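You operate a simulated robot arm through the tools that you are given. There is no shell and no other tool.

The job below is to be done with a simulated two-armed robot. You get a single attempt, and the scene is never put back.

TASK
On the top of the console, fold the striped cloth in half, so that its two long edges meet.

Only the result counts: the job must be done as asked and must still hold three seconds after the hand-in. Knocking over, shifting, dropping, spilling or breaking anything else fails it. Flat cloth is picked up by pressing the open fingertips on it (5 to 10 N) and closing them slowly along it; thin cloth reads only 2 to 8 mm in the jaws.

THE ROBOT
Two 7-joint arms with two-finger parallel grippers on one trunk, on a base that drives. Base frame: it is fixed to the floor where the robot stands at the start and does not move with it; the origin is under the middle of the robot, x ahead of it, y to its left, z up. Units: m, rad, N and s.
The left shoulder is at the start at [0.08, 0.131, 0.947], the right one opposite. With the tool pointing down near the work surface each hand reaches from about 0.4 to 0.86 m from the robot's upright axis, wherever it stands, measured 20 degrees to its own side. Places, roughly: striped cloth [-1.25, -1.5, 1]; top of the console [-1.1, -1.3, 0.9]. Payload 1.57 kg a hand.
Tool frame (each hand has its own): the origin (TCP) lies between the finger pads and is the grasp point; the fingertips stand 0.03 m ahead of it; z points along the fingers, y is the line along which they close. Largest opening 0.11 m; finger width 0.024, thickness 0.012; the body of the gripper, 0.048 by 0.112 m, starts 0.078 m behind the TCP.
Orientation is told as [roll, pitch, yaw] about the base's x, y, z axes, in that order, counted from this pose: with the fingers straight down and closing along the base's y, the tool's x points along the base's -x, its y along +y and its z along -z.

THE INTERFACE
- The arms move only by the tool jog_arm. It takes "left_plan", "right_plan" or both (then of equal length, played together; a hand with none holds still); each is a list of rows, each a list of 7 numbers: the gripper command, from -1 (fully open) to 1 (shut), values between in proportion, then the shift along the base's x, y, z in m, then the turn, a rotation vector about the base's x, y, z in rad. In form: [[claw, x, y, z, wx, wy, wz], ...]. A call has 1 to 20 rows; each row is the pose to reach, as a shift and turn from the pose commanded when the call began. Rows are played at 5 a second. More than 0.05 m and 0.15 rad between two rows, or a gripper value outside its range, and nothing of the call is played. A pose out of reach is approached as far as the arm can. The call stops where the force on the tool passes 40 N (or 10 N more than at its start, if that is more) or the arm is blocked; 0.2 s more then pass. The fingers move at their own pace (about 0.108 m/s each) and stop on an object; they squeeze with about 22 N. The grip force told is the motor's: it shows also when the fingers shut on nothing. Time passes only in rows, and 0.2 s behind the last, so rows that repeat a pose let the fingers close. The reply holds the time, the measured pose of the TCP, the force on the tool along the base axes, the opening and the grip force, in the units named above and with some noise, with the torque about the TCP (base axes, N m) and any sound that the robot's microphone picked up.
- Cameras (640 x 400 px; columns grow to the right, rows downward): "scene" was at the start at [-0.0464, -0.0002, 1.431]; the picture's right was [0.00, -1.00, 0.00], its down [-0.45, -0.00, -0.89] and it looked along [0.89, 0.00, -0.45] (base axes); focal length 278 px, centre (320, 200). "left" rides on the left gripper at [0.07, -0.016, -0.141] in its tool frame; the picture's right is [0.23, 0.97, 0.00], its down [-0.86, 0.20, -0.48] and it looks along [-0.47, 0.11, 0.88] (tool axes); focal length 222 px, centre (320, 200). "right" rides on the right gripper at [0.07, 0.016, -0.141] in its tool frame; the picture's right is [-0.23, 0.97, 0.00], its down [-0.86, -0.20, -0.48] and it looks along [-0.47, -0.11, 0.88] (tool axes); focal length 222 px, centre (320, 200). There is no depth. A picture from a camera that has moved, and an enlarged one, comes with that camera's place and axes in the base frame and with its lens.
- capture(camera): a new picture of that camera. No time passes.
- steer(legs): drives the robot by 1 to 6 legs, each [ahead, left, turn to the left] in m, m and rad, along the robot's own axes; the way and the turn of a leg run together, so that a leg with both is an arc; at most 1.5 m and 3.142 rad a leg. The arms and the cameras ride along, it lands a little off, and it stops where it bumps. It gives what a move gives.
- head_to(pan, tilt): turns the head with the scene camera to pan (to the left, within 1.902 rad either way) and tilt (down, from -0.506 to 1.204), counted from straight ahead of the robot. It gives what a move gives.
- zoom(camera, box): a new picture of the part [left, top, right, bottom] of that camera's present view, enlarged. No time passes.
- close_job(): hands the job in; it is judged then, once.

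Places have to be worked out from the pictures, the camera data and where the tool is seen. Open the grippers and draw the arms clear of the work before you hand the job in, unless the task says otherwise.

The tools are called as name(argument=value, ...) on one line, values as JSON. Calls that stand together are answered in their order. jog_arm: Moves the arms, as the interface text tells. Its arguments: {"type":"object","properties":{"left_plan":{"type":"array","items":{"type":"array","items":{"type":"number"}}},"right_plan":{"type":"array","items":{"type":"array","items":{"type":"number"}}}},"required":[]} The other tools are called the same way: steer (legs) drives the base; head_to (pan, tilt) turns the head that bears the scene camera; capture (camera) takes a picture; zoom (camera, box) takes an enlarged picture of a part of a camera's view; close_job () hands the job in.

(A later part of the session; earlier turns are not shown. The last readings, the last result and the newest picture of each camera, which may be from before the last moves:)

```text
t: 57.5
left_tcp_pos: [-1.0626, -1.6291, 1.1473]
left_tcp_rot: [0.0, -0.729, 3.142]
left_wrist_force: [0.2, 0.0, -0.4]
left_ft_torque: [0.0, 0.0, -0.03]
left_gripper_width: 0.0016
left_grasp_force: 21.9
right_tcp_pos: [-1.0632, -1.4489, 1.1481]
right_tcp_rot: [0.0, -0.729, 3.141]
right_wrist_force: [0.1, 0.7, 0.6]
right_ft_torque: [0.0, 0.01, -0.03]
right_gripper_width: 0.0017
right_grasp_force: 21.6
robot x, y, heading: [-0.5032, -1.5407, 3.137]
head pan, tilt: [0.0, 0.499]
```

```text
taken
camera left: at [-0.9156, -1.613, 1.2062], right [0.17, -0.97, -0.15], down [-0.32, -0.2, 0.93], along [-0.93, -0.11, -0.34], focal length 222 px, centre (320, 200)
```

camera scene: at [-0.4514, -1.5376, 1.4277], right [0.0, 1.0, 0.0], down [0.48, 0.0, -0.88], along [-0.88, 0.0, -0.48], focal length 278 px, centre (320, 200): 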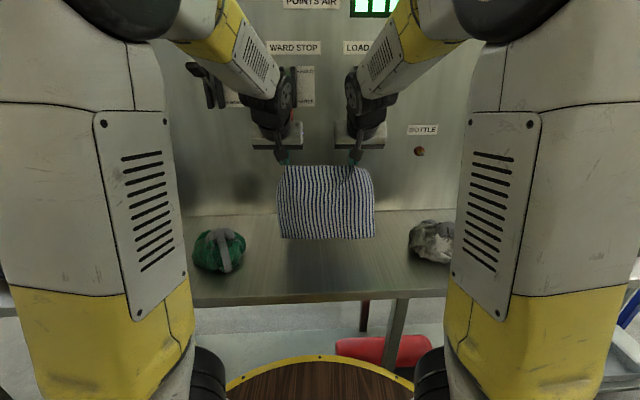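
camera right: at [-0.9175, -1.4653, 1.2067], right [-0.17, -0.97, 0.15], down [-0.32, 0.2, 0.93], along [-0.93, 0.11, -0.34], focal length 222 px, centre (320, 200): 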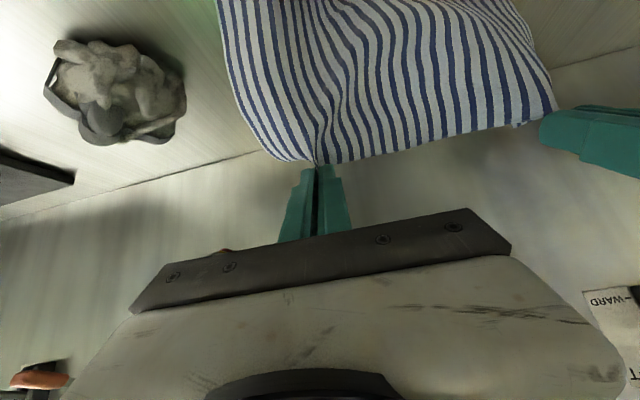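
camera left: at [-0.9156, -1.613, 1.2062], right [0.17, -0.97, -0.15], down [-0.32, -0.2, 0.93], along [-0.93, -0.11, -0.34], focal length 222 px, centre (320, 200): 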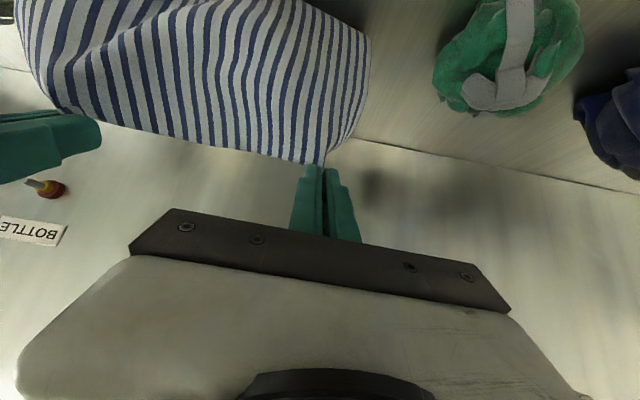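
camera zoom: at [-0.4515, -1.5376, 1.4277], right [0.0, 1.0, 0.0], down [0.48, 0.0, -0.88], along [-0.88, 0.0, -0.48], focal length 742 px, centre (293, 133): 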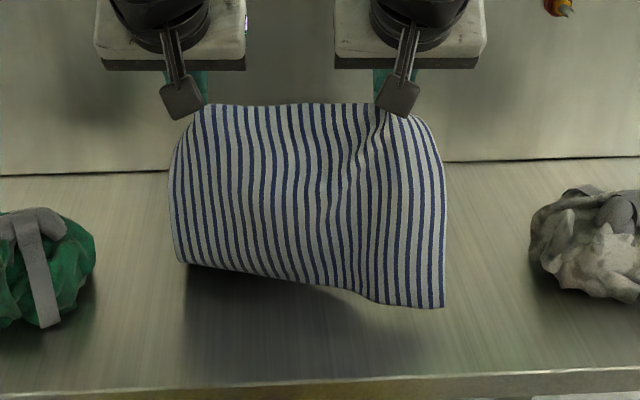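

The left hem corner trails (x≈-1.115) but the right one swung ahead (x≈-1.04) because it wasn't touching. I go back up to hang free and will lower the right hand further than the left this time.

jog_arm(left_plan=[[1, 0, 0, 0.015, 0, 0, 0], [1, -0.01, 0, 0.03, 0, 0, 0], [1, -0.025, 0, 0.035, 0, 0, 0], [1, -0.04, 0, 0.035, 0, 0, 0], [1, -0.055, 0, 0.035, 0, 0, 0], [1, -0.07, 0, 0.035, 0, 0, 0], [1, -0.08, 0, 0.035, 0, 0, 0], [1, -0.08, 0, 0.035, 0, 0, 0], [1, -0.08, 0, 0.035, 0, 0, 0], [1, -0.08, 0, 0.035, 0, 0, 0], [1, -0.08, 0, 0.03, 0, 0, 0], [1, -0.08, 0, 0.02, 0, 0, 0], [1, -0.08, 0, 0.01, 0, 0, 0], [1, -0.08, 0, 0.002, 0, 0, 0], [1, -0.08, 0, 0.002, 0, 0, 0], [1, -0.08, 0, 0.002, 0, 0, 0]], right_plan=[[1, 0, 0, 0.015, 0, 0, 0], [1, -0.01, 0, 0.03, 0, 0, 0], [1, -0.025, 0, 0.035, 0, 0, 0], [1, -0.04, 0, 0.035, 0, 0, 0], [1, -0.055, 0, 0.035, 0, 0, 0], [1, -0.07, 0, 0.035, 0, 0, 0], [1, -0.08, 0, 0.03, 0, 0, 0], [1, -0.08, 0, 0.025, 0, 0, 0], [1, -0.08, 0, 0.02, 0, 0, 0], [1, -0.08, 0, 0.02, 0, 0, 0], [1, -0.08, 0, 0.01, 0, 0, 0], [1, -0.08, 0, 0.0, 0, 0, 0], [1, -0.08, 0, -0.008, 0, 0, 0], [1, -0.08, 0, -0.014, 0, 0, 0], [1, -0.08, 0, -0.014, 0, 0, 0], [1, -0.08, 0, -0.014, 0, 0, 0]])

zoom(camera="scene", box=[240, 120, 420, 270])

capture(camera="right")

capture(camera="left")

```text
t: 60.9
left_tcp_pos: [-1.1421, -1.6308, 1.1497]
left_tcp_rot: [-0.001, -0.729, 3.142]
left_wrist_force: [0.2, -0.1, 0.2]
left_ft_torque: [0.0, 0.0, -0.01]
left_gripper_width: 0.0018
left_grasp_force: 21.7
right_tcp_pos: [-1.1428, -1.4499, 1.134]
right_tcp_rot: [0.001, -0.729, 3.141]
right_wrist_force: [0.4, 0.2, -0.4]
right_ft_torque: [-0.01, -0.01, 0.0]
right_gripper_width: 0.0019
right_grasp_force: 22.3
robot x, y, heading: [-0.5039, -1.5367, 3.146]
head pan, tilt: [0.0, 0.499]
```

```text
2.67 times, centred on (330, 195) of scene
camera zoom: at [-0.4514, -1.5376, 1.4277], right [0.0, 1.0, 0.0], down [0.48, 0.0, -0.88], along [-0.88, 0.0, -0.48], focal length 742 px, centre (293, 213)
```

zoom: 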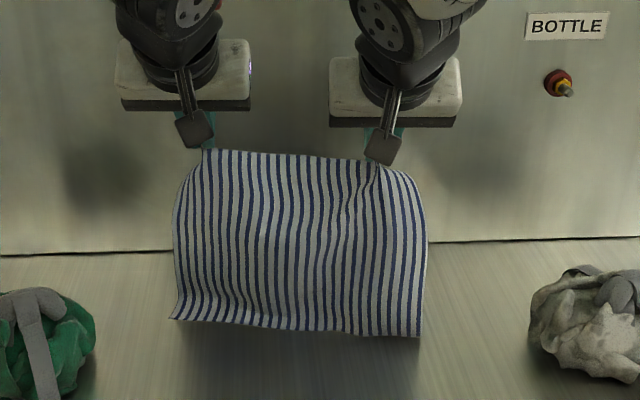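

```text
taken
camera right: at [-0.9974, -1.4659, 1.1927], right [-0.17, -0.97, 0.15], down [-0.32, 0.2, 0.93], along [-0.93, 0.11, -0.34], focal length 222 px, centre (320, 200)
```

right: 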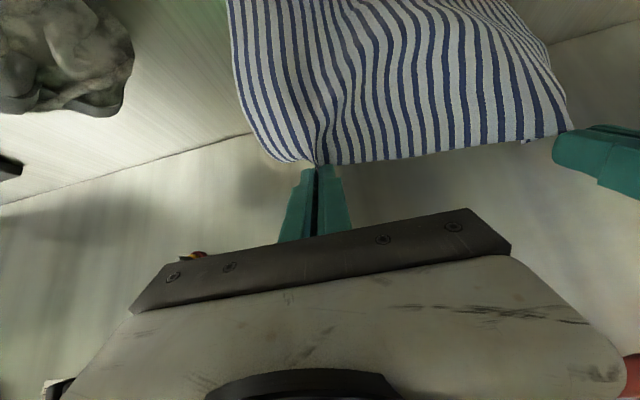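

```text
taken
camera left: at [-0.9946, -1.6137, 1.2095], right [0.17, -0.97, -0.15], down [-0.32, -0.2, 0.93], along [-0.93, -0.11, -0.34], focal length 222 px, centre (320, 200)
```

left: 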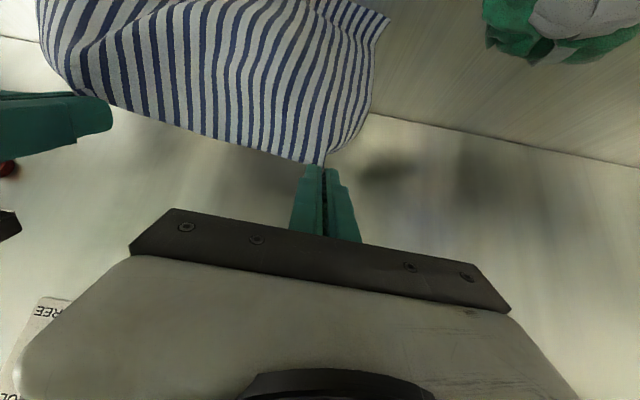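

Both hem corners are now on the table (left x≈-1.159, right ≈-1.124). I move 9 cm toward me at constant height to make the hem trail.

jog_arm(left_plan=[[1, 0.01, 0, 0, 0, 0, 0], [1, 0.02, 0, 0, 0, 0, 0], [1, 0.03, 0, 0, 0, 0, 0], [1, 0.04, 0, 0, 0, 0, 0], [1, 0.05, 0, 0, 0, 0, 0], [1, 0.06, 0, 0, 0, 0, 0], [1, 0.07, 0, 0, 0, 0, 0], [1, 0.08, 0, 0, 0, 0, 0], [1, 0.09, 0, 0, 0, 0, 0]], right_plan=[[1, 0.01, 0, 0, 0, 0, 0], [1, 0.02, 0, 0, 0, 0, 0], [1, 0.03, 0, 0, 0, 0, 0], [1, 0.04, 0, 0, 0, 0, 0], [1, 0.05, 0, 0, 0, 0, 0], [1, 0.06, 0, 0, 0, 0, 0], [1, 0.07, 0, 0, 0, 0, 0], [1, 0.08, 0, 0, 0, 0, 0], [1, 0.09, 0, 0, 0, 0, 0]])

zoom(camera="scene", box=[240, 150, 420, 300])

capture(camera="right")

capture(camera="left")

```text
t: 62.9
left_tcp_pos: [-1.0519, -1.6302, 1.1496]
left_tcp_rot: [0.0, -0.729, -3.142]
left_wrist_force: [0.1, -0.1, -0.1]
left_ft_torque: [0.01, -0.06, -0.01]
left_gripper_width: 0.0018
left_grasp_force: 22.2
right_tcp_pos: [-1.0545, -1.4508, 1.1343]
right_tcp_rot: [-0.002, -0.729, 3.141]
right_wrist_force: [-0.4, -0.3, -0.4]
right_ft_torque: [-0.01, 0.0, 0.01]
right_gripper_width: 0.002
right_grasp_force: 21.7
robot x, y, heading: [-0.4997, -1.5367, 3.138]
head pan, tilt: [0.0, 0.499]
```

```text
2.67 times, centred on (330, 225) of scene
camera zoom: at [-0.4516, -1.5377, 1.4277], right [0.0, 1.0, 0.0], down [0.48, 0.0, -0.88], along [-0.88, 0.0, -0.48], focal length 742 px, centre (293, 133)
```

zoom: 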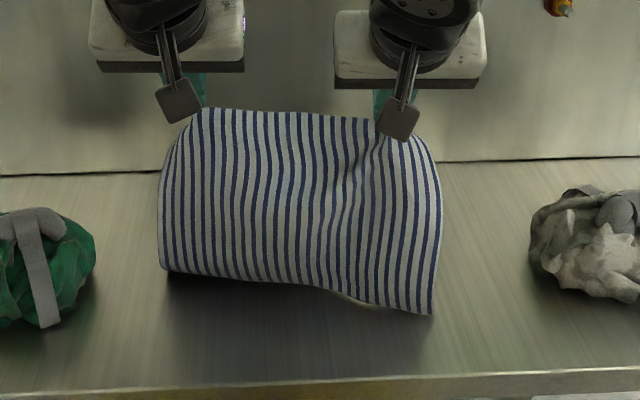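

```text
taken
camera right: at [-0.908, -1.4657, 1.1936], right [-0.17, -0.97, 0.15], down [-0.32, 0.2, 0.93], along [-0.93, 0.11, -0.34], focal length 222 px, centre (320, 200)
```

right: 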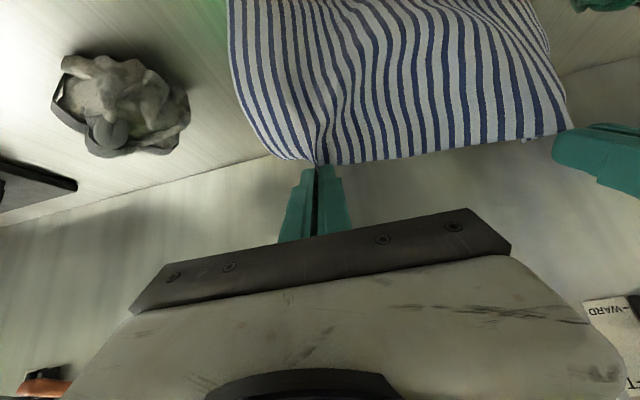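

```text
taken
camera left: at [-0.9052, -1.6137, 1.2093], right [0.17, -0.97, -0.15], down [-0.32, -0.2, 0.93], along [-0.93, -0.11, -0.34], focal length 222 px, centre (320, 200)
```

left: 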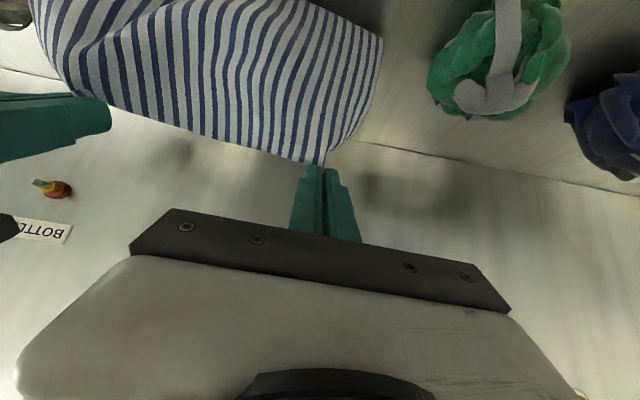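

The hem keeps dragging with the right side ahead, so sliding isn't the way. Better: let it hang still, then lower straight down – the sheet bows toward me, so the hem should stay at the back and the loop form on my side. I first raise, shift back and wait for it to stop swinging.

jog_arm(left_plan=[[1, 0, 0, 0.015, 0, 0, 0], [1, 0, 0, 0.03, 0, 0, 0], [1, -0.01, 0, 0.042, 0, 0, 0], [1, -0.02, 0, 0.042, 0, 0, 0], [1, -0.03, 0, 0.042, 0, 0, 0], [1, -0.04, 0, 0.042, 0, 0, 0], [1, -0.05, 0, 0.042, 0, 0, 0], [1, -0.06, 0, 0.042, 0, 0, 0], [1, -0.07, 0, 0.042, 0, 0, 0], [1, -0.075, 0, 0.04, 0, 0, 0], [1, -0.075, 0, 0.038, 0, 0, 0], [1, -0.075, 0, 0.038, 0, 0, 0], [1, -0.075, 0, 0.038, 0, 0, 0], [1, -0.075, 0, 0.038, 0, 0, 0], [1, -0.075, 0, 0.038, 0, 0, 0], [1, -0.075, 0, 0.038, 0, 0, 0], [1, -0.075, 0, 0.038, 0, 0, 0], [1, -0.075, 0, 0.038, 0, 0, 0], [1, -0.075, 0, 0.038, 0, 0, 0], [1, -0.075, 0, 0.038, 0, 0, 0]], right_plan=[[1, 0, 0, 0.015, 0, 0, 0], [1, 0, 0, 0.03, 0, 0, 0], [1, -0.01, 0, 0.045, 0, 0, 0], [1, -0.02, 0, 0.05, 0, 0, 0], [1, -0.03, 0, 0.05, 0, 0, 0], [1, -0.04, 0, 0.05, 0, 0, 0], [1, -0.05, 0, 0.05, 0, 0, 0], [1, -0.06, 0, 0.05, 0, 0, 0], [1, -0.07, 0, 0.05, 0, 0, 0], [1, -0.075, 0, 0.048, 0, 0, 0], [1, -0.075, 0, 0.046, 0, 0, 0], [1, -0.075, 0, 0.046, 0, 0, 0], [1, -0.075, 0, 0.046, 0, 0, 0], [1, -0.075, 0, 0.046, 0, 0, 0], [1, -0.075, 0, 0.046, 0, 0, 0], [1, -0.075, 0, 0.046, 0, 0, 0], [1, -0.075, 0, 0.046, 0, 0, 0], [1, -0.075, 0, 0.046, 0, 0, 0], [1, -0.075, 0, 0.046, 0, 0, 0], [1, -0.075, 0, 0.046, 0, 0, 0]])

zoom(camera="scene", box=[240, 120, 420, 270])

```text
t: 67.0
left_tcp_pos: [-1.1265, -1.6299, 1.1879]
left_tcp_rot: [0.001, -0.731, 3.142]
left_wrist_force: [-0.2, 0.4, -0.1]
left_ft_torque: [0.0, -0.01, 0.01]
left_gripper_width: 0.0017
left_grasp_force: 21.7
right_tcp_pos: [-1.1281, -1.4489, 1.1803]
right_tcp_rot: [0.0, -0.729, -3.142]
right_wrist_force: [-0.1, 0.4, -0.2]
right_ft_torque: [-0.01, -0.01, 0.02]
right_gripper_width: 0.0018
right_grasp_force: 22.0
robot x, y, heading: [-0.5021, -1.5392, 3.142]
head pan, tilt: [0.0, 0.499]
```

```text
2.67 times, centred on (330, 195) of scene
camera zoom: at [-0.4514, -1.5376, 1.4277], right [0.0, 1.0, 0.0], down [0.48, 0.0, -0.88], along [-0.88, 0.0, -0.48], focal length 742 px, centre (293, 213)
```

zoom: 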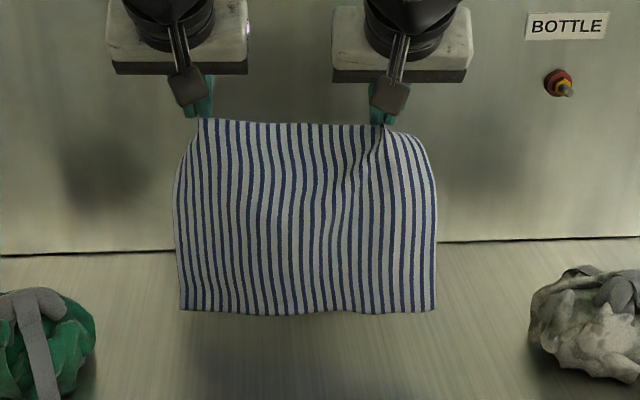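

It hangs still with an even hem. Now I lower straight down slowly by 4.5 cm and look at how the hem and the bow behave.

jog_arm(left_plan=[[1, 0, 0, -0.005, 0, 0, 0], [1, 0, 0, -0.01, 0, 0, 0], [1, 0, 0, -0.015, 0, 0, 0], [1, 0, 0, -0.02, 0, 0, 0], [1, 0, 0, -0.025, 0, 0, 0], [1, 0, 0, -0.03, 0, 0, 0], [1, 0, 0, -0.035, 0, 0, 0], [1, 0, 0, -0.04, 0, 0, 0], [1, 0, 0, -0.045, 0, 0, 0]], right_plan=[[1, 0, 0, -0.005, 0, 0, 0], [1, 0, 0, -0.01, 0, 0, 0], [1, 0, 0, -0.015, 0, 0, 0], [1, 0, 0, -0.02, 0, 0, 0], [1, 0, 0, -0.025, 0, 0, 0], [1, 0, 0, -0.03, 0, 0, 0], [1, 0, 0, -0.035, 0, 0, 0], [1, 0, 0, -0.04, 0, 0, 0], [1, 0, 0, -0.045, 0, 0, 0]])

zoom(camera="scene", box=[240, 120, 420, 270])

capture(camera="left")

capture(camera="right")

```text
t: 69.0
left_tcp_pos: [-1.1276, -1.6312, 1.1428]
left_tcp_rot: [0.001, -0.73, -3.141]
left_wrist_force: [0.3, 0.7, 1.5]
left_ft_torque: [0.02, -0.03, 0.01]
left_gripper_width: 0.0016
left_grasp_force: 22.1
right_tcp_pos: [-1.1274, -1.45, 1.1355]
right_tcp_rot: [-0.001, -0.731, -3.141]
right_wrist_force: [-0.2, 0.6, 0.5]
right_ft_torque: [-0.01, 0.0, -0.03]
right_gripper_width: 0.0017
right_grasp_force: 22.0
robot x, y, heading: [-0.4998, -1.5355, 3.138]
head pan, tilt: [0.0, 0.499]
```

```text
2.67 times, centred on (330, 195) of scene
camera zoom: at [-0.4513, -1.5376, 1.4277], right [0.0, 1.0, 0.0], down [0.48, 0.0, -0.88], along [-0.88, 0.0, -0.48], focal length 742 px, centre (293, 213)
```

zoom: 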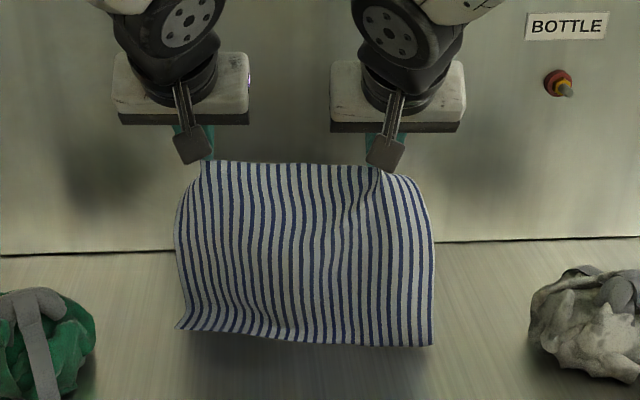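

```text
taken
camera left: at [-0.9801, -1.614, 1.2023], right [0.17, -0.97, -0.15], down [-0.32, -0.2, 0.93], along [-0.93, -0.11, -0.34], focal length 222 px, centre (320, 200)
```

left: 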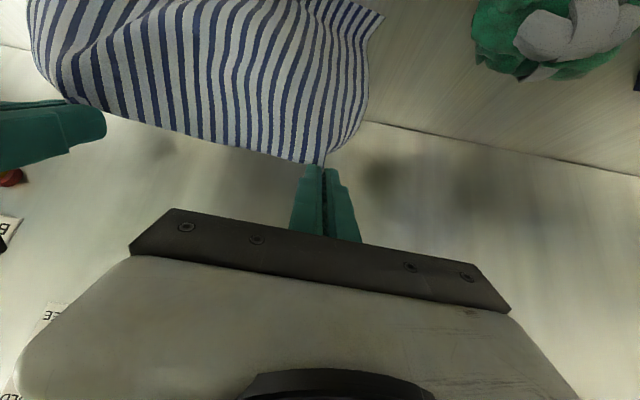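

```text
taken
camera right: at [-0.9825, -1.4656, 1.1938], right [-0.17, -0.97, 0.15], down [-0.32, 0.2, 0.93], along [-0.93, 0.11, -0.34], focal length 222 px, centre (320, 200)
```

right: 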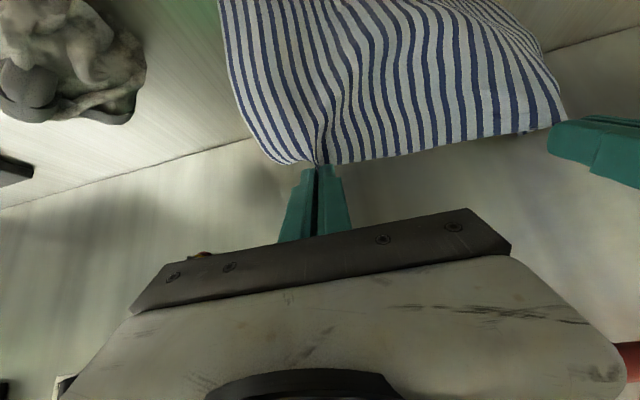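

Straight lowering still lets the left hem flare toward me. I'll use the cloth's lag: raise, let it settle, then move quickly toward me while descending so the hem lands behind.

jog_arm(left_plan=[[1, 0, 0, 0.012, 0, 0, 0], [1, -0.004, 0, 0.024, 0, 0, 0], [1, -0.008, 0, 0.036, 0, 0, 0], [1, -0.012, 0, 0.044, 0, 0, 0], [1, -0.015, 0, 0.044, 0, 0, 0], [1, -0.015, 0, 0.044, 0, 0, 0], [1, -0.015, 0, 0.044, 0, 0, 0], [1, -0.015, 0, 0.044, 0, 0, 0], [1, -0.015, 0, 0.044, 0, 0, 0], [1, -0.015, 0, 0.044, 0, 0, 0], [1, -0.015, 0, 0.044, 0, 0, 0], [1, -0.015, 0, 0.044, 0, 0, 0], [1, -0.015, 0, 0.044, 0, 0, 0], [1, -0.015, 0, 0.044, 0, 0, 0], [1, -0.015, 0, 0.044, 0, 0, 0], [1, 0.027, 0, 0.022, 0, 0, 0], [1, 0.069, 0, -0.002, 0, 0, 0], [1, 0.1, 0, -0.03, 0, 0, 0], [1, 0.112, 0, -0.055, 0, 0, 0], [1, 0.112, 0, -0.055, 0, 0, 0]], right_plan=[[1, 0, 0, 0.012, 0, 0, 0], [1, -0.004, 0, 0.024, 0, 0, 0], [1, -0.008, 0, 0.036, 0, 0, 0], [1, -0.012, 0, 0.044, 0, 0, 0], [1, -0.015, 0, 0.044, 0, 0, 0], [1, -0.015, 0, 0.044, 0, 0, 0], [1, -0.015, 0, 0.044, 0, 0, 0], [1, -0.015, 0, 0.044, 0, 0, 0], [1, -0.015, 0, 0.044, 0, 0, 0], [1, -0.015, 0, 0.044, 0, 0, 0], [1, -0.015, 0, 0.044, 0, 0, 0], [1, -0.015, 0, 0.044, 0, 0, 0], [1, -0.015, 0, 0.044, 0, 0, 0], [1, -0.015, 0, 0.044, 0, 0, 0], [1, -0.015, 0, 0.044, 0, 0, 0], [1, 0.027, 0, 0.022, 0, 0, 0], [1, 0.069, 0, -0.002, 0, 0, 0], [1, 0.1, 0, -0.03, 0, 0, 0], [1, 0.112, 0, -0.055, 0, 0, 0], [1, 0.112, 0, -0.055, 0, 0, 0]])

zoom(camera="scene", box=[240, 150, 420, 300])

capture(camera="left")

capture(camera="right")

```text
t: 73.2
left_tcp_pos: [-1.0138, -1.6285, 1.0897]
left_tcp_rot: [0.001, -0.729, 3.141]
left_wrist_force: [0.0, -0.2, -0.6]
left_ft_torque: [0.01, -0.01, 0.01]
left_gripper_width: 0.0017
left_grasp_force: 22.0
right_tcp_pos: [-1.0168, -1.4487, 1.0808]
right_tcp_rot: [-0.001, -0.73, -3.14]
right_wrist_force: [-0.6, 0.5, 0.2]
right_ft_torque: [-0.03, 0.02, -0.01]
right_gripper_width: 0.002
right_grasp_force: 21.7
robot x, y, heading: [-0.5018, -1.5357, 3.139]
head pan, tilt: [0.0, 0.499]
```

```text
2.67 times, centred on (330, 225) of scene
camera zoom: at [-0.4513, -1.5376, 1.4277], right [0.0, 1.0, 0.0], down [0.48, 0.0, -0.88], along [-0.88, 0.0, -0.48], focal length 742 px, centre (293, 133)
```

zoom: 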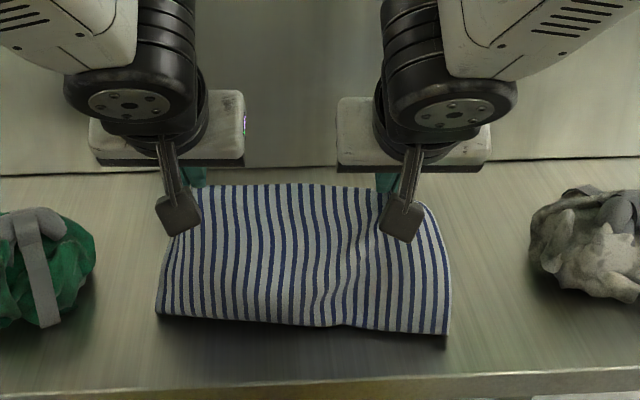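

```text
taken
camera left: at [-0.8669, -1.6131, 1.1471], right [0.17, -0.97, -0.15], down [-0.32, -0.2, 0.93], along [-0.93, -0.11, -0.34], focal length 222 px, centre (320, 200)
```

left: 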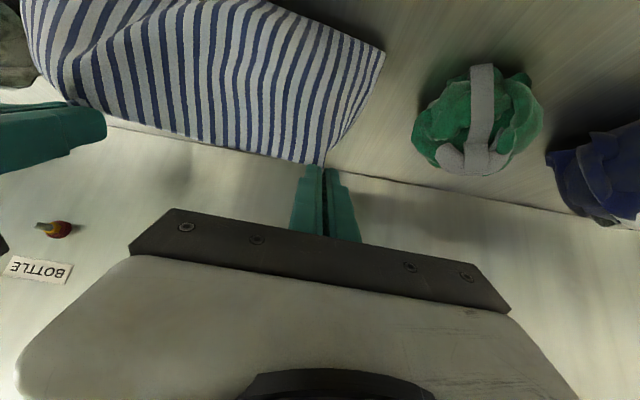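

```text
taken
camera right: at [-0.871, -1.4638, 1.1388], right [-0.17, -0.97, 0.15], down [-0.32, 0.2, 0.93], along [-0.93, 0.11, -0.34], focal length 222 px, centre (320, 200)
```

right: 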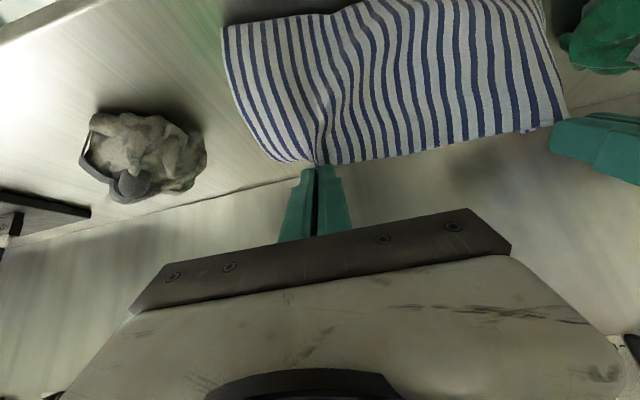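

Now the visible lower boundary looks like the loop front (x≈-1.00…-1.03), with the hem trailing behind it by the missing ~7 cm of length. I continue down and slightly toward me to lay more of the lower half, reducing the tilt a bit.

jog_arm(left_plan=[[1, 0.004, 0, -0.01, 0, -0.03, 0], [1, 0.008, 0, -0.02, 0, -0.06, 0], [1, 0.012, 0, -0.03, 0, -0.09, 0], [1, 0.016, 0, -0.04, 0, -0.12, 0], [1, 0.018, 0, -0.05, 0, -0.15, 0], [1, 0.018, 0, -0.06, 0, -0.18, 0], [1, 0.018, 0, -0.06, 0, -0.18, 0]], right_plan=[[1, 0.004, 0, -0.01, 0, -0.03, 0], [1, 0.008, 0, -0.02, 0, -0.06, 0], [1, 0.012, 0, -0.029, 0, -0.09, 0], [1, 0.016, 0, -0.037, 0, -0.12, 0], [1, 0.018, 0, -0.045, 0, -0.15, 0], [1, 0.018, 0, -0.052, 0, -0.18, 0], [1, 0.018, 0, -0.052, 0, -0.18, 0]])

zoom(camera="scene", box=[240, 150, 420, 300])

capture(camera="left")

capture(camera="right")

```text
t: 74.8
left_tcp_pos: [-0.9967, -1.6298, 1.028]
left_tcp_rot: [0.0, -0.55, -3.141]
left_wrist_force: [-0.3, 0.0, -0.2]
left_ft_torque: [0.02, -0.04, 0.03]
left_gripper_width: 0.0017
left_grasp_force: 21.8
right_tcp_pos: [-0.9974, -1.4502, 1.027]
right_tcp_rot: [-0.001, -0.55, 3.141]
right_wrist_force: [0.4, 0.0, 0.3]
right_ft_torque: [0.04, -0.01, 0.0]
right_gripper_width: 0.0018
right_grasp_force: 22.5
robot x, y, heading: [-0.499, -1.5396, 3.143]
head pan, tilt: [0.0, 0.499]
```

```text
2.67 times, centred on (330, 225) of scene
camera zoom: at [-0.4513, -1.5376, 1.4277], right [0.0, 1.0, 0.0], down [0.48, 0.0, -0.88], along [-0.88, 0.0, -0.48], focal length 742 px, centre (293, 133)
```

zoom: 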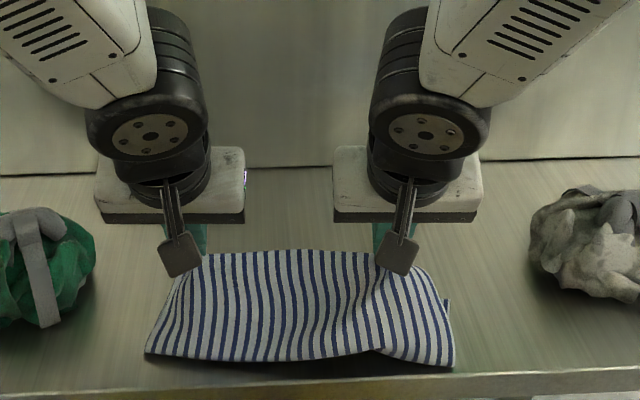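

```text
taken
camera left: at [-0.8625, -1.6141, 1.1126], right [0.19, -0.97, -0.12], down [-0.48, -0.2, 0.85], along [-0.86, -0.11, -0.51], focal length 222 px, centre (320, 200)
```

left: 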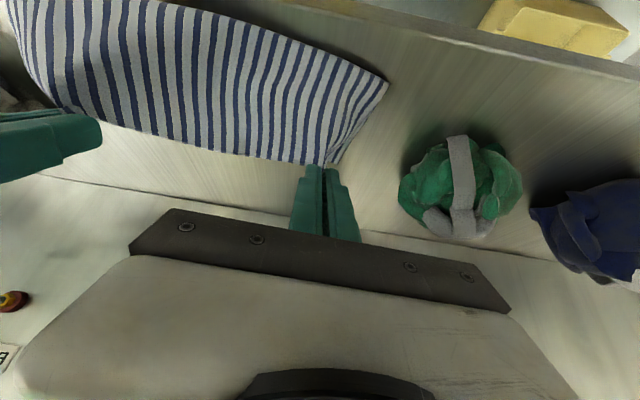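

```text
taken
camera right: at [-0.8655, -1.4658, 1.1114], right [-0.19, -0.97, 0.12], down [-0.48, 0.2, 0.85], along [-0.86, 0.11, -0.51], focal length 222 px, centre (320, 200)
```

right: 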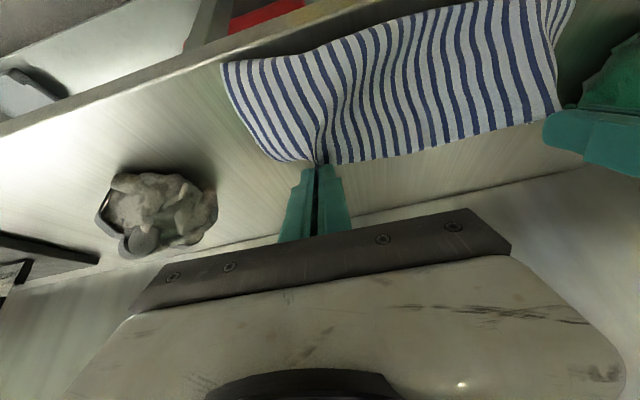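

The loop front is now at x≈-0.97 and I can see a corner of the lower layer peeking out at the right behind the loop. I enlarge both sides to locate the hem of the lower layer.

zoom(camera="scene", box=[330, 210, 390, 260])

zoom(camera="scene", box=[270, 210, 340, 265])

zoom(camera="right", box=[200, 30, 360, 180])

zoom(camera="left", box=[280, 30, 440, 180])

```text
8.00 times, centred on (360, 235) of scene
camera zoom: at [-0.4513, -1.5376, 1.4277], right [0.0, 1.0, 0.0], down [0.48, 0.0, -0.88], along [-0.88, 0.0, -0.48], focal length 2225 px, centre (0, -80)
```

zoom: 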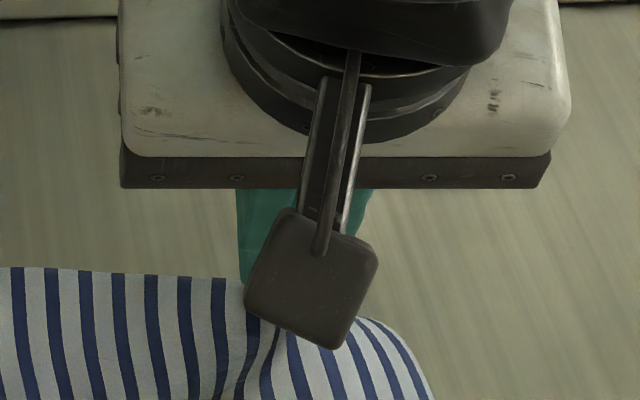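

```text
7.27 times, centred on (305, 238) of scene
camera zoom: at [-0.4513, -1.5376, 1.4277], right [0.0, 1.0, 0.0], down [0.48, 0.0, -0.88], along [-0.88, 0.0, -0.48], focal length 2022 px, centre (429, -73)
```

zoom: 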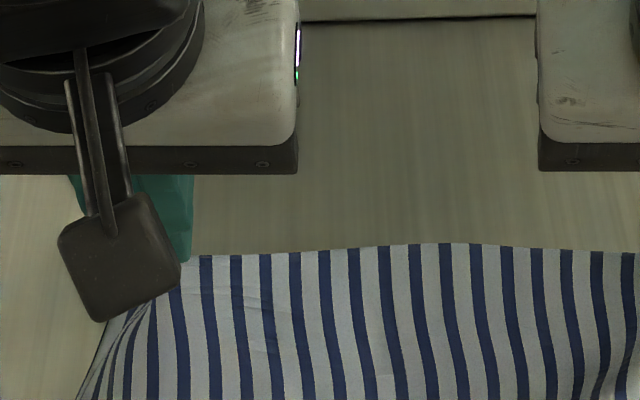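

```text
2.67 times, centred on (280, 105) of right
camera zoom: at [-0.8655, -1.4658, 1.1114], right [-0.19, -0.97, 0.12], down [-0.48, 0.2, 0.85], along [-0.86, 0.11, -0.51], focal length 592 px, centre (427, 453)
```

zoom: 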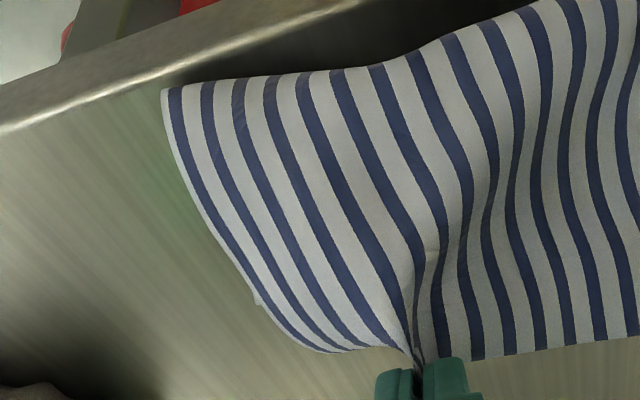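

```text
2.67 times, centred on (360, 105) of left
camera zoom: at [-0.8625, -1.6141, 1.1126], right [0.19, -0.97, -0.12], down [-0.48, -0.2, 0.85], along [-0.86, -0.11, -0.51], focal length 592 px, centre (213, 453)
```

zoom: 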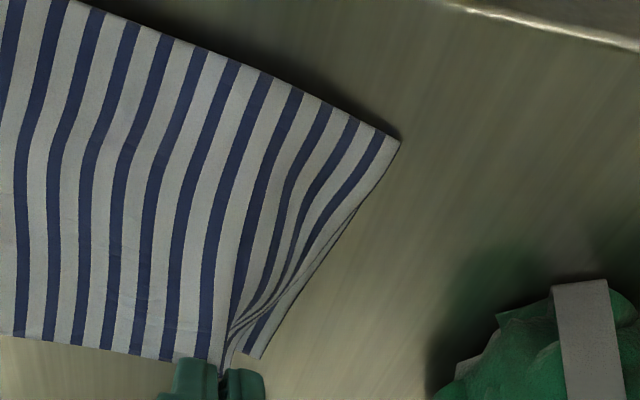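

The lower layer's hem corners come out at ≈(-1.115,-1.658) and (-1.055,-1.373), loop front at x≈-0.977/-0.958; so the lower layer is turned by ≈12°. I bring the held edge back over it to match: left heel toward (-1.094,-1.605), right toward (-1.057,-1.429), turning the hands -0.2 rad about z, first three quarters of the way.

jog_arm(left_plan=[[1, -0.0114, 0.003, 0.002, 0, -0.012, -0.024], [1, -0.0238, 0.0062, 0, 0, -0.025, -0.05], [1, -0.0361, 0.0095, -0.006, 0, -0.038, -0.076], [1, -0.0475, 0.0125, -0.014, 0, -0.05, -0.1], [1, -0.0589, 0.0155, -0.026, 0, -0.062, -0.124], [1, -0.0712, 0.0187, -0.043, 0, -0.075, -0.15], [1, -0.0712, 0.0187, -0.043, 0, -0.075, -0.15]], right_plan=[[1, -0.0068, 0.0025, 0.002, 0, -0.012, -0.024], [1, -0.0142, 0.0052, 0, 0, -0.025, -0.05], [1, -0.0217, 0.008, -0.006, 0, -0.038, -0.076], [1, -0.0285, 0.0105, -0.014, 0, -0.05, -0.1], [1, -0.0353, 0.013, -0.026, 0, -0.062, -0.124], [1, -0.0427, 0.0158, -0.043, 0, -0.075, -0.15], [1, -0.0427, 0.0158, -0.043, 0, -0.075, -0.15]])

zoom(camera="scene", box=[240, 150, 420, 300])

zoom(camera="left", box=[280, 30, 440, 180])

zoom(camera="right", box=[200, 30, 360, 180])

```text
t: 76.5
left_tcp_pos: [-1.0673, -1.6121, 0.9843]
left_tcp_rot: [-0.006, -0.474, 2.994]
left_wrist_force: [-0.3, -0.2, 0.7]
left_ft_torque: [0.01, 0.0, -0.02]
left_gripper_width: 0.0018
left_grasp_force: 21.3
right_tcp_pos: [-1.0402, -1.431, 0.9846]
right_tcp_rot: [-0.008, -0.475, 2.996]
right_wrist_force: [0.1, 1.0, 0.1]
right_ft_torque: [0.01, 0.01, 0.0]
right_gripper_width: 0.0018
right_grasp_force: 22.1
robot x, y, heading: [-0.5007, -1.5355, 3.139]
head pan, tilt: [0.0, 0.499]
```

```text
2.67 times, centred on (330, 225) of scene
camera zoom: at [-0.4513, -1.5376, 1.4277], right [0.0, 1.0, 0.0], down [0.48, 0.0, -0.88], along [-0.88, 0.0, -0.48], focal length 742 px, centre (293, 133)
```

zoom: 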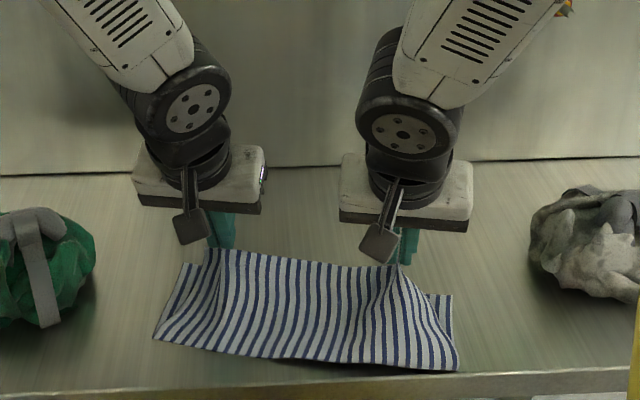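

```text
2.67 times, centred on (360, 105) of left
camera zoom: at [-0.939, -1.6156, 1.0789], right [0.05, -0.99, -0.11], down [-0.57, -0.12, 0.82], along [-0.82, 0.02, -0.57], focal length 592 px, centre (213, 453)
```

zoom: 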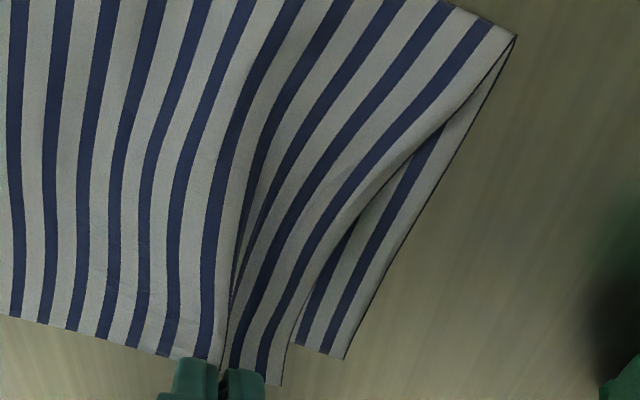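

```text
2.67 times, centred on (280, 105) of right
camera zoom: at [-0.9185, -1.4681, 1.0779], right [-0.35, -0.93, 0.1], down [-0.51, 0.27, 0.82], along [-0.79, 0.23, -0.57], focal length 592 px, centre (427, 453)
```

zoom: 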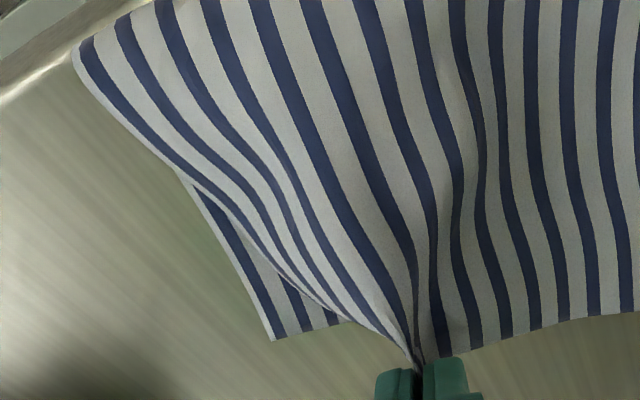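

The fold is forming well now: hem corners of the lower layer at ≈(-1.118,-1.663) and (-1.062,-1.368), loop ≈0.12 m in front of them. I bring the held edge down onto the hem: left heel to (-1.098,-1.605), right to (-1.064,-1.429).

jog_arm(left_plan=[[1, -0.007, 0.0015, -0.006, 0, -0.005, -0.01], [1, -0.014, 0.003, -0.013, 0, -0.01, -0.02], [1, -0.02, 0.0045, -0.02, 0, -0.015, -0.03], [1, -0.025, 0.006, -0.027, 0, -0.02, -0.04], [1, -0.028, 0.006, -0.033, 0, -0.025, -0.04], [1, -0.028, 0.006, -0.037, 0, -0.025, -0.04]], right_plan=[[1, -0.005, 0.0005, -0.006, 0, -0.005, -0.01], [1, -0.01, 0.001, -0.013, 0, -0.01, -0.02], [1, -0.015, 0.0015, -0.02, 0, -0.015, -0.03], [1, -0.019, 0.002, -0.027, 0, -0.02, -0.04], [1, -0.021, 0.002, -0.033, 0, -0.025, -0.04], [1, -0.021, 0.002, -0.037, 0, -0.025, -0.04]])

zoom(camera="scene", box=[240, 170, 420, 300])

zoom(camera="left", box=[240, 50, 440, 200])

zoom(camera="right", box=[200, 50, 400, 200])

```text
t: 77.8
left_tcp_pos: [-1.0956, -1.6046, 0.9482]
left_tcp_rot: [-0.011, -0.45, 2.957]
left_wrist_force: [-0.5, -0.2, 1.1]
left_ft_torque: [0.0, -0.04, 0.02]
left_gripper_width: 0.0013
left_grasp_force: 22.1
right_tcp_pos: [-1.0614, -1.4319, 0.9473]
right_tcp_rot: [-0.012, -0.45, 2.955]
right_wrist_force: [0.3, -0.3, -0.4]
right_ft_torque: [0.0, -0.02, 0.02]
right_gripper_width: 0.002
right_grasp_force: 21.6
robot x, y, heading: [-0.5006, -1.5373, 3.141]
head pan, tilt: [0.0, 0.499]
```

```text
3.08 times, centred on (330, 235) of scene
camera zoom: at [-0.4513, -1.5376, 1.4277], right [0.0, 1.0, 0.0], down [0.48, 0.0, -0.88], along [-0.88, 0.0, -0.48], focal length 856 px, centre (289, 92)
```

zoom: 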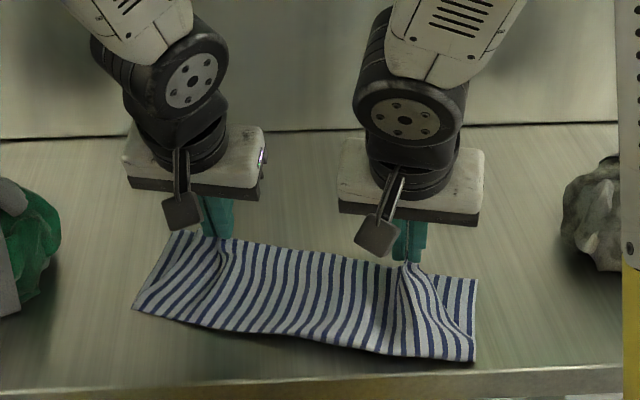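

```text
2.67 times, centred on (340, 125) of left
camera zoom: at [-0.9711, -1.6137, 1.0451], right [0.02, -0.99, -0.11], down [-0.59, -0.1, 0.8], along [-0.81, 0.05, -0.59], focal length 592 px, centre (267, 400)
```

zoom: 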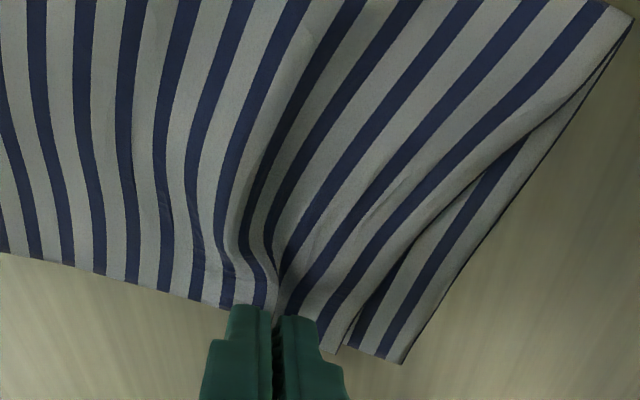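

```text
2.67 times, centred on (300, 125) of right
camera zoom: at [-0.9439, -1.4713, 1.0438], right [-0.39, -0.92, 0.09], down [-0.52, 0.29, 0.8], along [-0.77, 0.26, -0.59], focal length 592 px, centre (373, 400)
```

zoom: 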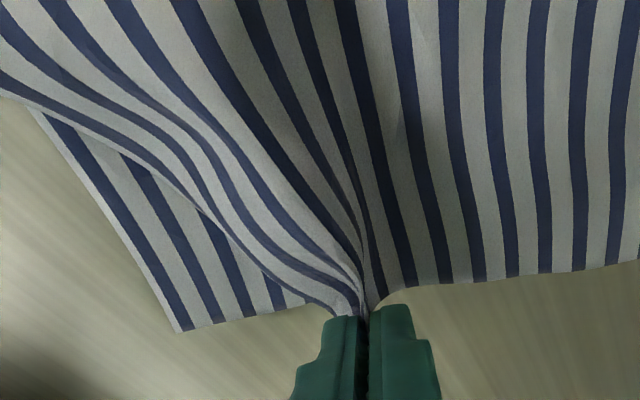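

Nearly there: the far edge is ≈1–1.5 cm short of the lower hem (just hidden behind it). I move both hands another 13–16 mm toward the panel and 8 mm to the right, turning slightly, before setting down, and check whether the hem follows.

jog_arm(left_plan=[[1, -0.004, 0.002, 0, 0, 0, -0.015], [1, -0.008, 0.004, 0, 0, 0, -0.03], [1, -0.012, 0.006, 0, 0, 0, -0.045], [1, -0.016, 0.008, 0, 0, 0, -0.05], [1, -0.016, 0.008, 0, 0, 0, -0.05]], right_plan=[[1, -0.003, 0.002, 0, 0, 0, -0.015], [1, -0.006, 0.004, 0, 0, 0, -0.03], [1, -0.01, 0.006, 0, 0, 0, -0.045], [1, -0.013, 0.008, 0, 0, 0, -0.05], [1, -0.013, 0.008, 0, 0, 0, -0.05]])

zoom(camera="scene", box=[240, 170, 420, 300])

zoom(camera="left", box=[240, 50, 440, 200])

zoom(camera="right", box=[200, 50, 400, 200])

```text
t: 79.0
left_tcp_pos: [-1.1121, -1.5976, 0.9467]
left_tcp_rot: [-0.01, -0.45, 2.906]
left_wrist_force: [0.8, 0.5, 0.1]
left_ft_torque: [0.01, 0.0, 0.02]
left_gripper_width: 0.0016
left_grasp_force: 22.0
right_tcp_pos: [-1.0744, -1.4234, 0.9483]
right_tcp_rot: [-0.012, -0.45, 2.909]
right_wrist_force: [-0.4, 0.3, -0.4]
right_ft_torque: [0.03, -0.02, -0.02]
right_gripper_width: 0.002
right_grasp_force: 21.8
robot x, y, heading: [-0.4983, -1.5377, 3.142]
head pan, tilt: [0.0, 0.499]
```

```text
3.08 times, centred on (330, 235) of scene
camera zoom: at [-0.4514, -1.5376, 1.4277], right [0.0, 1.0, 0.0], down [0.48, 0.0, -0.88], along [-0.88, 0.0, -0.48], focal length 856 px, centre (289, 92)
```

zoom: 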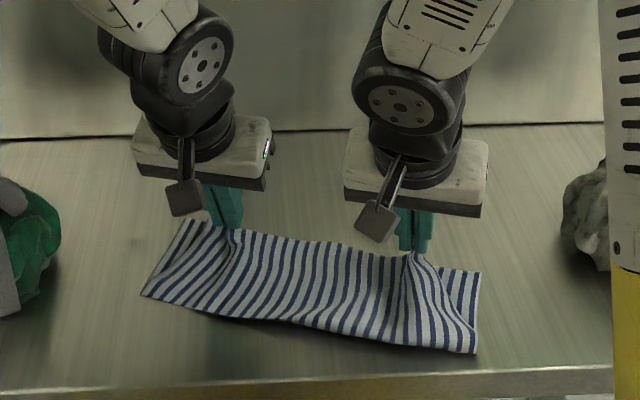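

```text
2.67 times, centred on (340, 125) of left
camera zoom: at [-0.9874, -1.6125, 1.0452], right [-0.03, -0.99, -0.11], down [-0.59, -0.07, 0.8], along [-0.8, 0.09, -0.59], focal length 592 px, centre (267, 400)
```

zoom: 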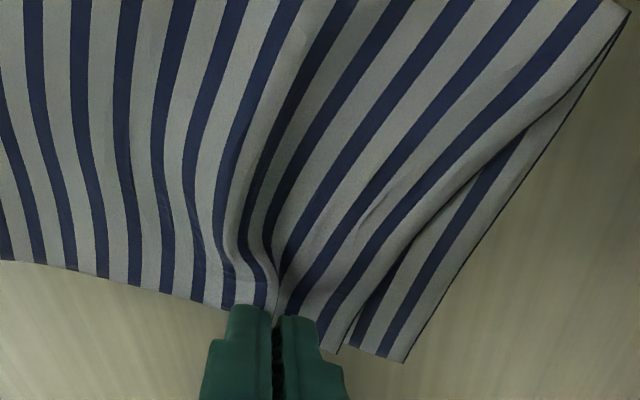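

```text
2.67 times, centred on (300, 125) of right
camera zoom: at [-0.959, -1.4695, 1.0443], right [-0.43, -0.9, 0.09], down [-0.5, 0.32, 0.81], along [-0.75, 0.3, -0.59], focal length 592 px, centre (373, 400)
```

zoom: 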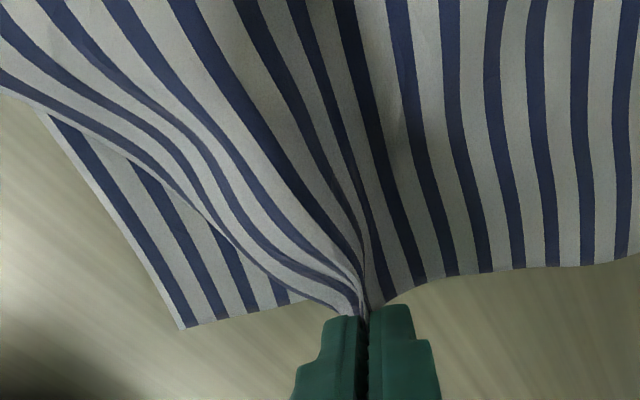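

The whole cloth moved along with the hands, so the layers keep their relation: the upper edge is ≈0.5–1 cm from the lower hem in the middle. That is close; I now lower the held edge onto the lower layer.

jog_arm(left_plan=[[1, -0.001, 0, -0.004, 0, 0, 0], [1, -0.002, 0, -0.008, 0, 0, 0], [1, -0.002, 0, -0.01, 0, 0, 0], [1, -0.002, 0, -0.011, 0, 0, 0]], right_plan=[[1, -0.001, 0, -0.004, 0, 0, 0], [1, -0.002, 0, -0.008, 0, 0, 0], [1, -0.002, 0, -0.01, 0, 0, 0], [1, -0.002, 0, -0.011, 0, 0, 0]])

```text
t: 80.0
left_tcp_pos: [-1.1141, -1.5978, 0.9385]
left_tcp_rot: [-0.01, -0.451, 2.906]
left_wrist_force: [-1.1, 1.3, 7.1]
left_ft_torque: [-0.02, 0.07, 0.01]
left_gripper_width: 0.0018
left_grasp_force: 22.2
right_tcp_pos: [-1.077, -1.4224, 0.9387]
right_tcp_rot: [-0.011, -0.45, 2.907]
right_wrist_force: [0.9, 0.2, -0.1]
right_ft_torque: [-0.02, 0.0, 0.03]
right_gripper_width: 0.0016
right_grasp_force: 22.4
robot x, y, heading: [-0.498, -1.5416, 3.142]
head pan, tilt: [0.0, 0.499]
```

The left presses with 7 N already, the right not yet. I lower only the right a little.

jog_arm(right_plan=[[1, 0, 0, -0.001, 0, 0, 0], [1, 0, 0, -0.002, 0, 0, 0], [1, 0, 0, -0.003, 0, 0, 0]])

zoom(camera="left", box=[200, 50, 440, 200])

zoom(camera="right", box=[200, 50, 440, 200])

```text
t: 80.8
left_tcp_pos: [-1.1143, -1.5983, 0.937]
left_tcp_rot: [-0.009, -0.451, 2.906]
left_wrist_force: [-1.4, -0.6, 9.6]
left_ft_torque: [0.03, 0.09, -0.01]
left_gripper_width: 0.0017
left_grasp_force: 22.0
right_tcp_pos: [-1.076, -1.4243, 0.9355]
right_tcp_rot: [-0.011, -0.452, 2.907]
right_wrist_force: [0.4, 0.3, 2.3]
right_ft_torque: [-0.01, 0.02, 0.06]
right_gripper_width: 0.002
right_grasp_force: 21.8
robot x, y, heading: [-0.5025, -1.539, 3.139]
head pan, tilt: [0.0, 0.499]
```

```text
2.67 times, centred on (320, 125) of left
camera zoom: at [-0.9887, -1.6118, 1.0348], right [-0.03, -0.99, -0.11], down [-0.59, -0.07, 0.8], along [-0.8, 0.09, -0.59], focal length 592 px, centre (320, 400)
```

zoom: 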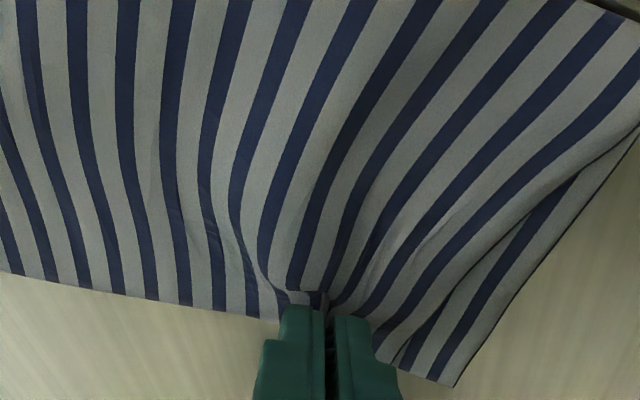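

```text
2.67 times, centred on (320, 125) of right
camera zoom: at [-0.9608, -1.4698, 1.0307], right [-0.43, -0.9, 0.09], down [-0.5, 0.32, 0.81], along [-0.75, 0.3, -0.59], focal length 592 px, centre (320, 400)
```

zoom: 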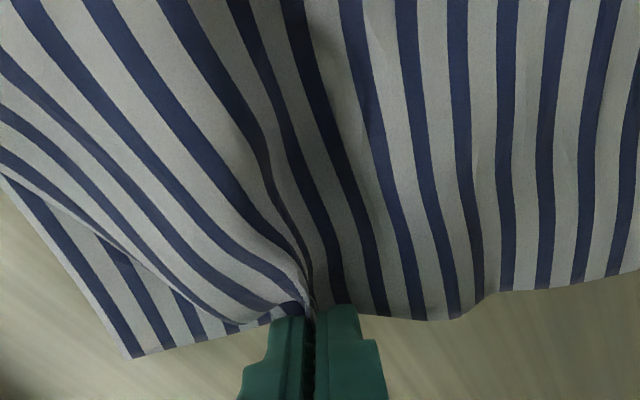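

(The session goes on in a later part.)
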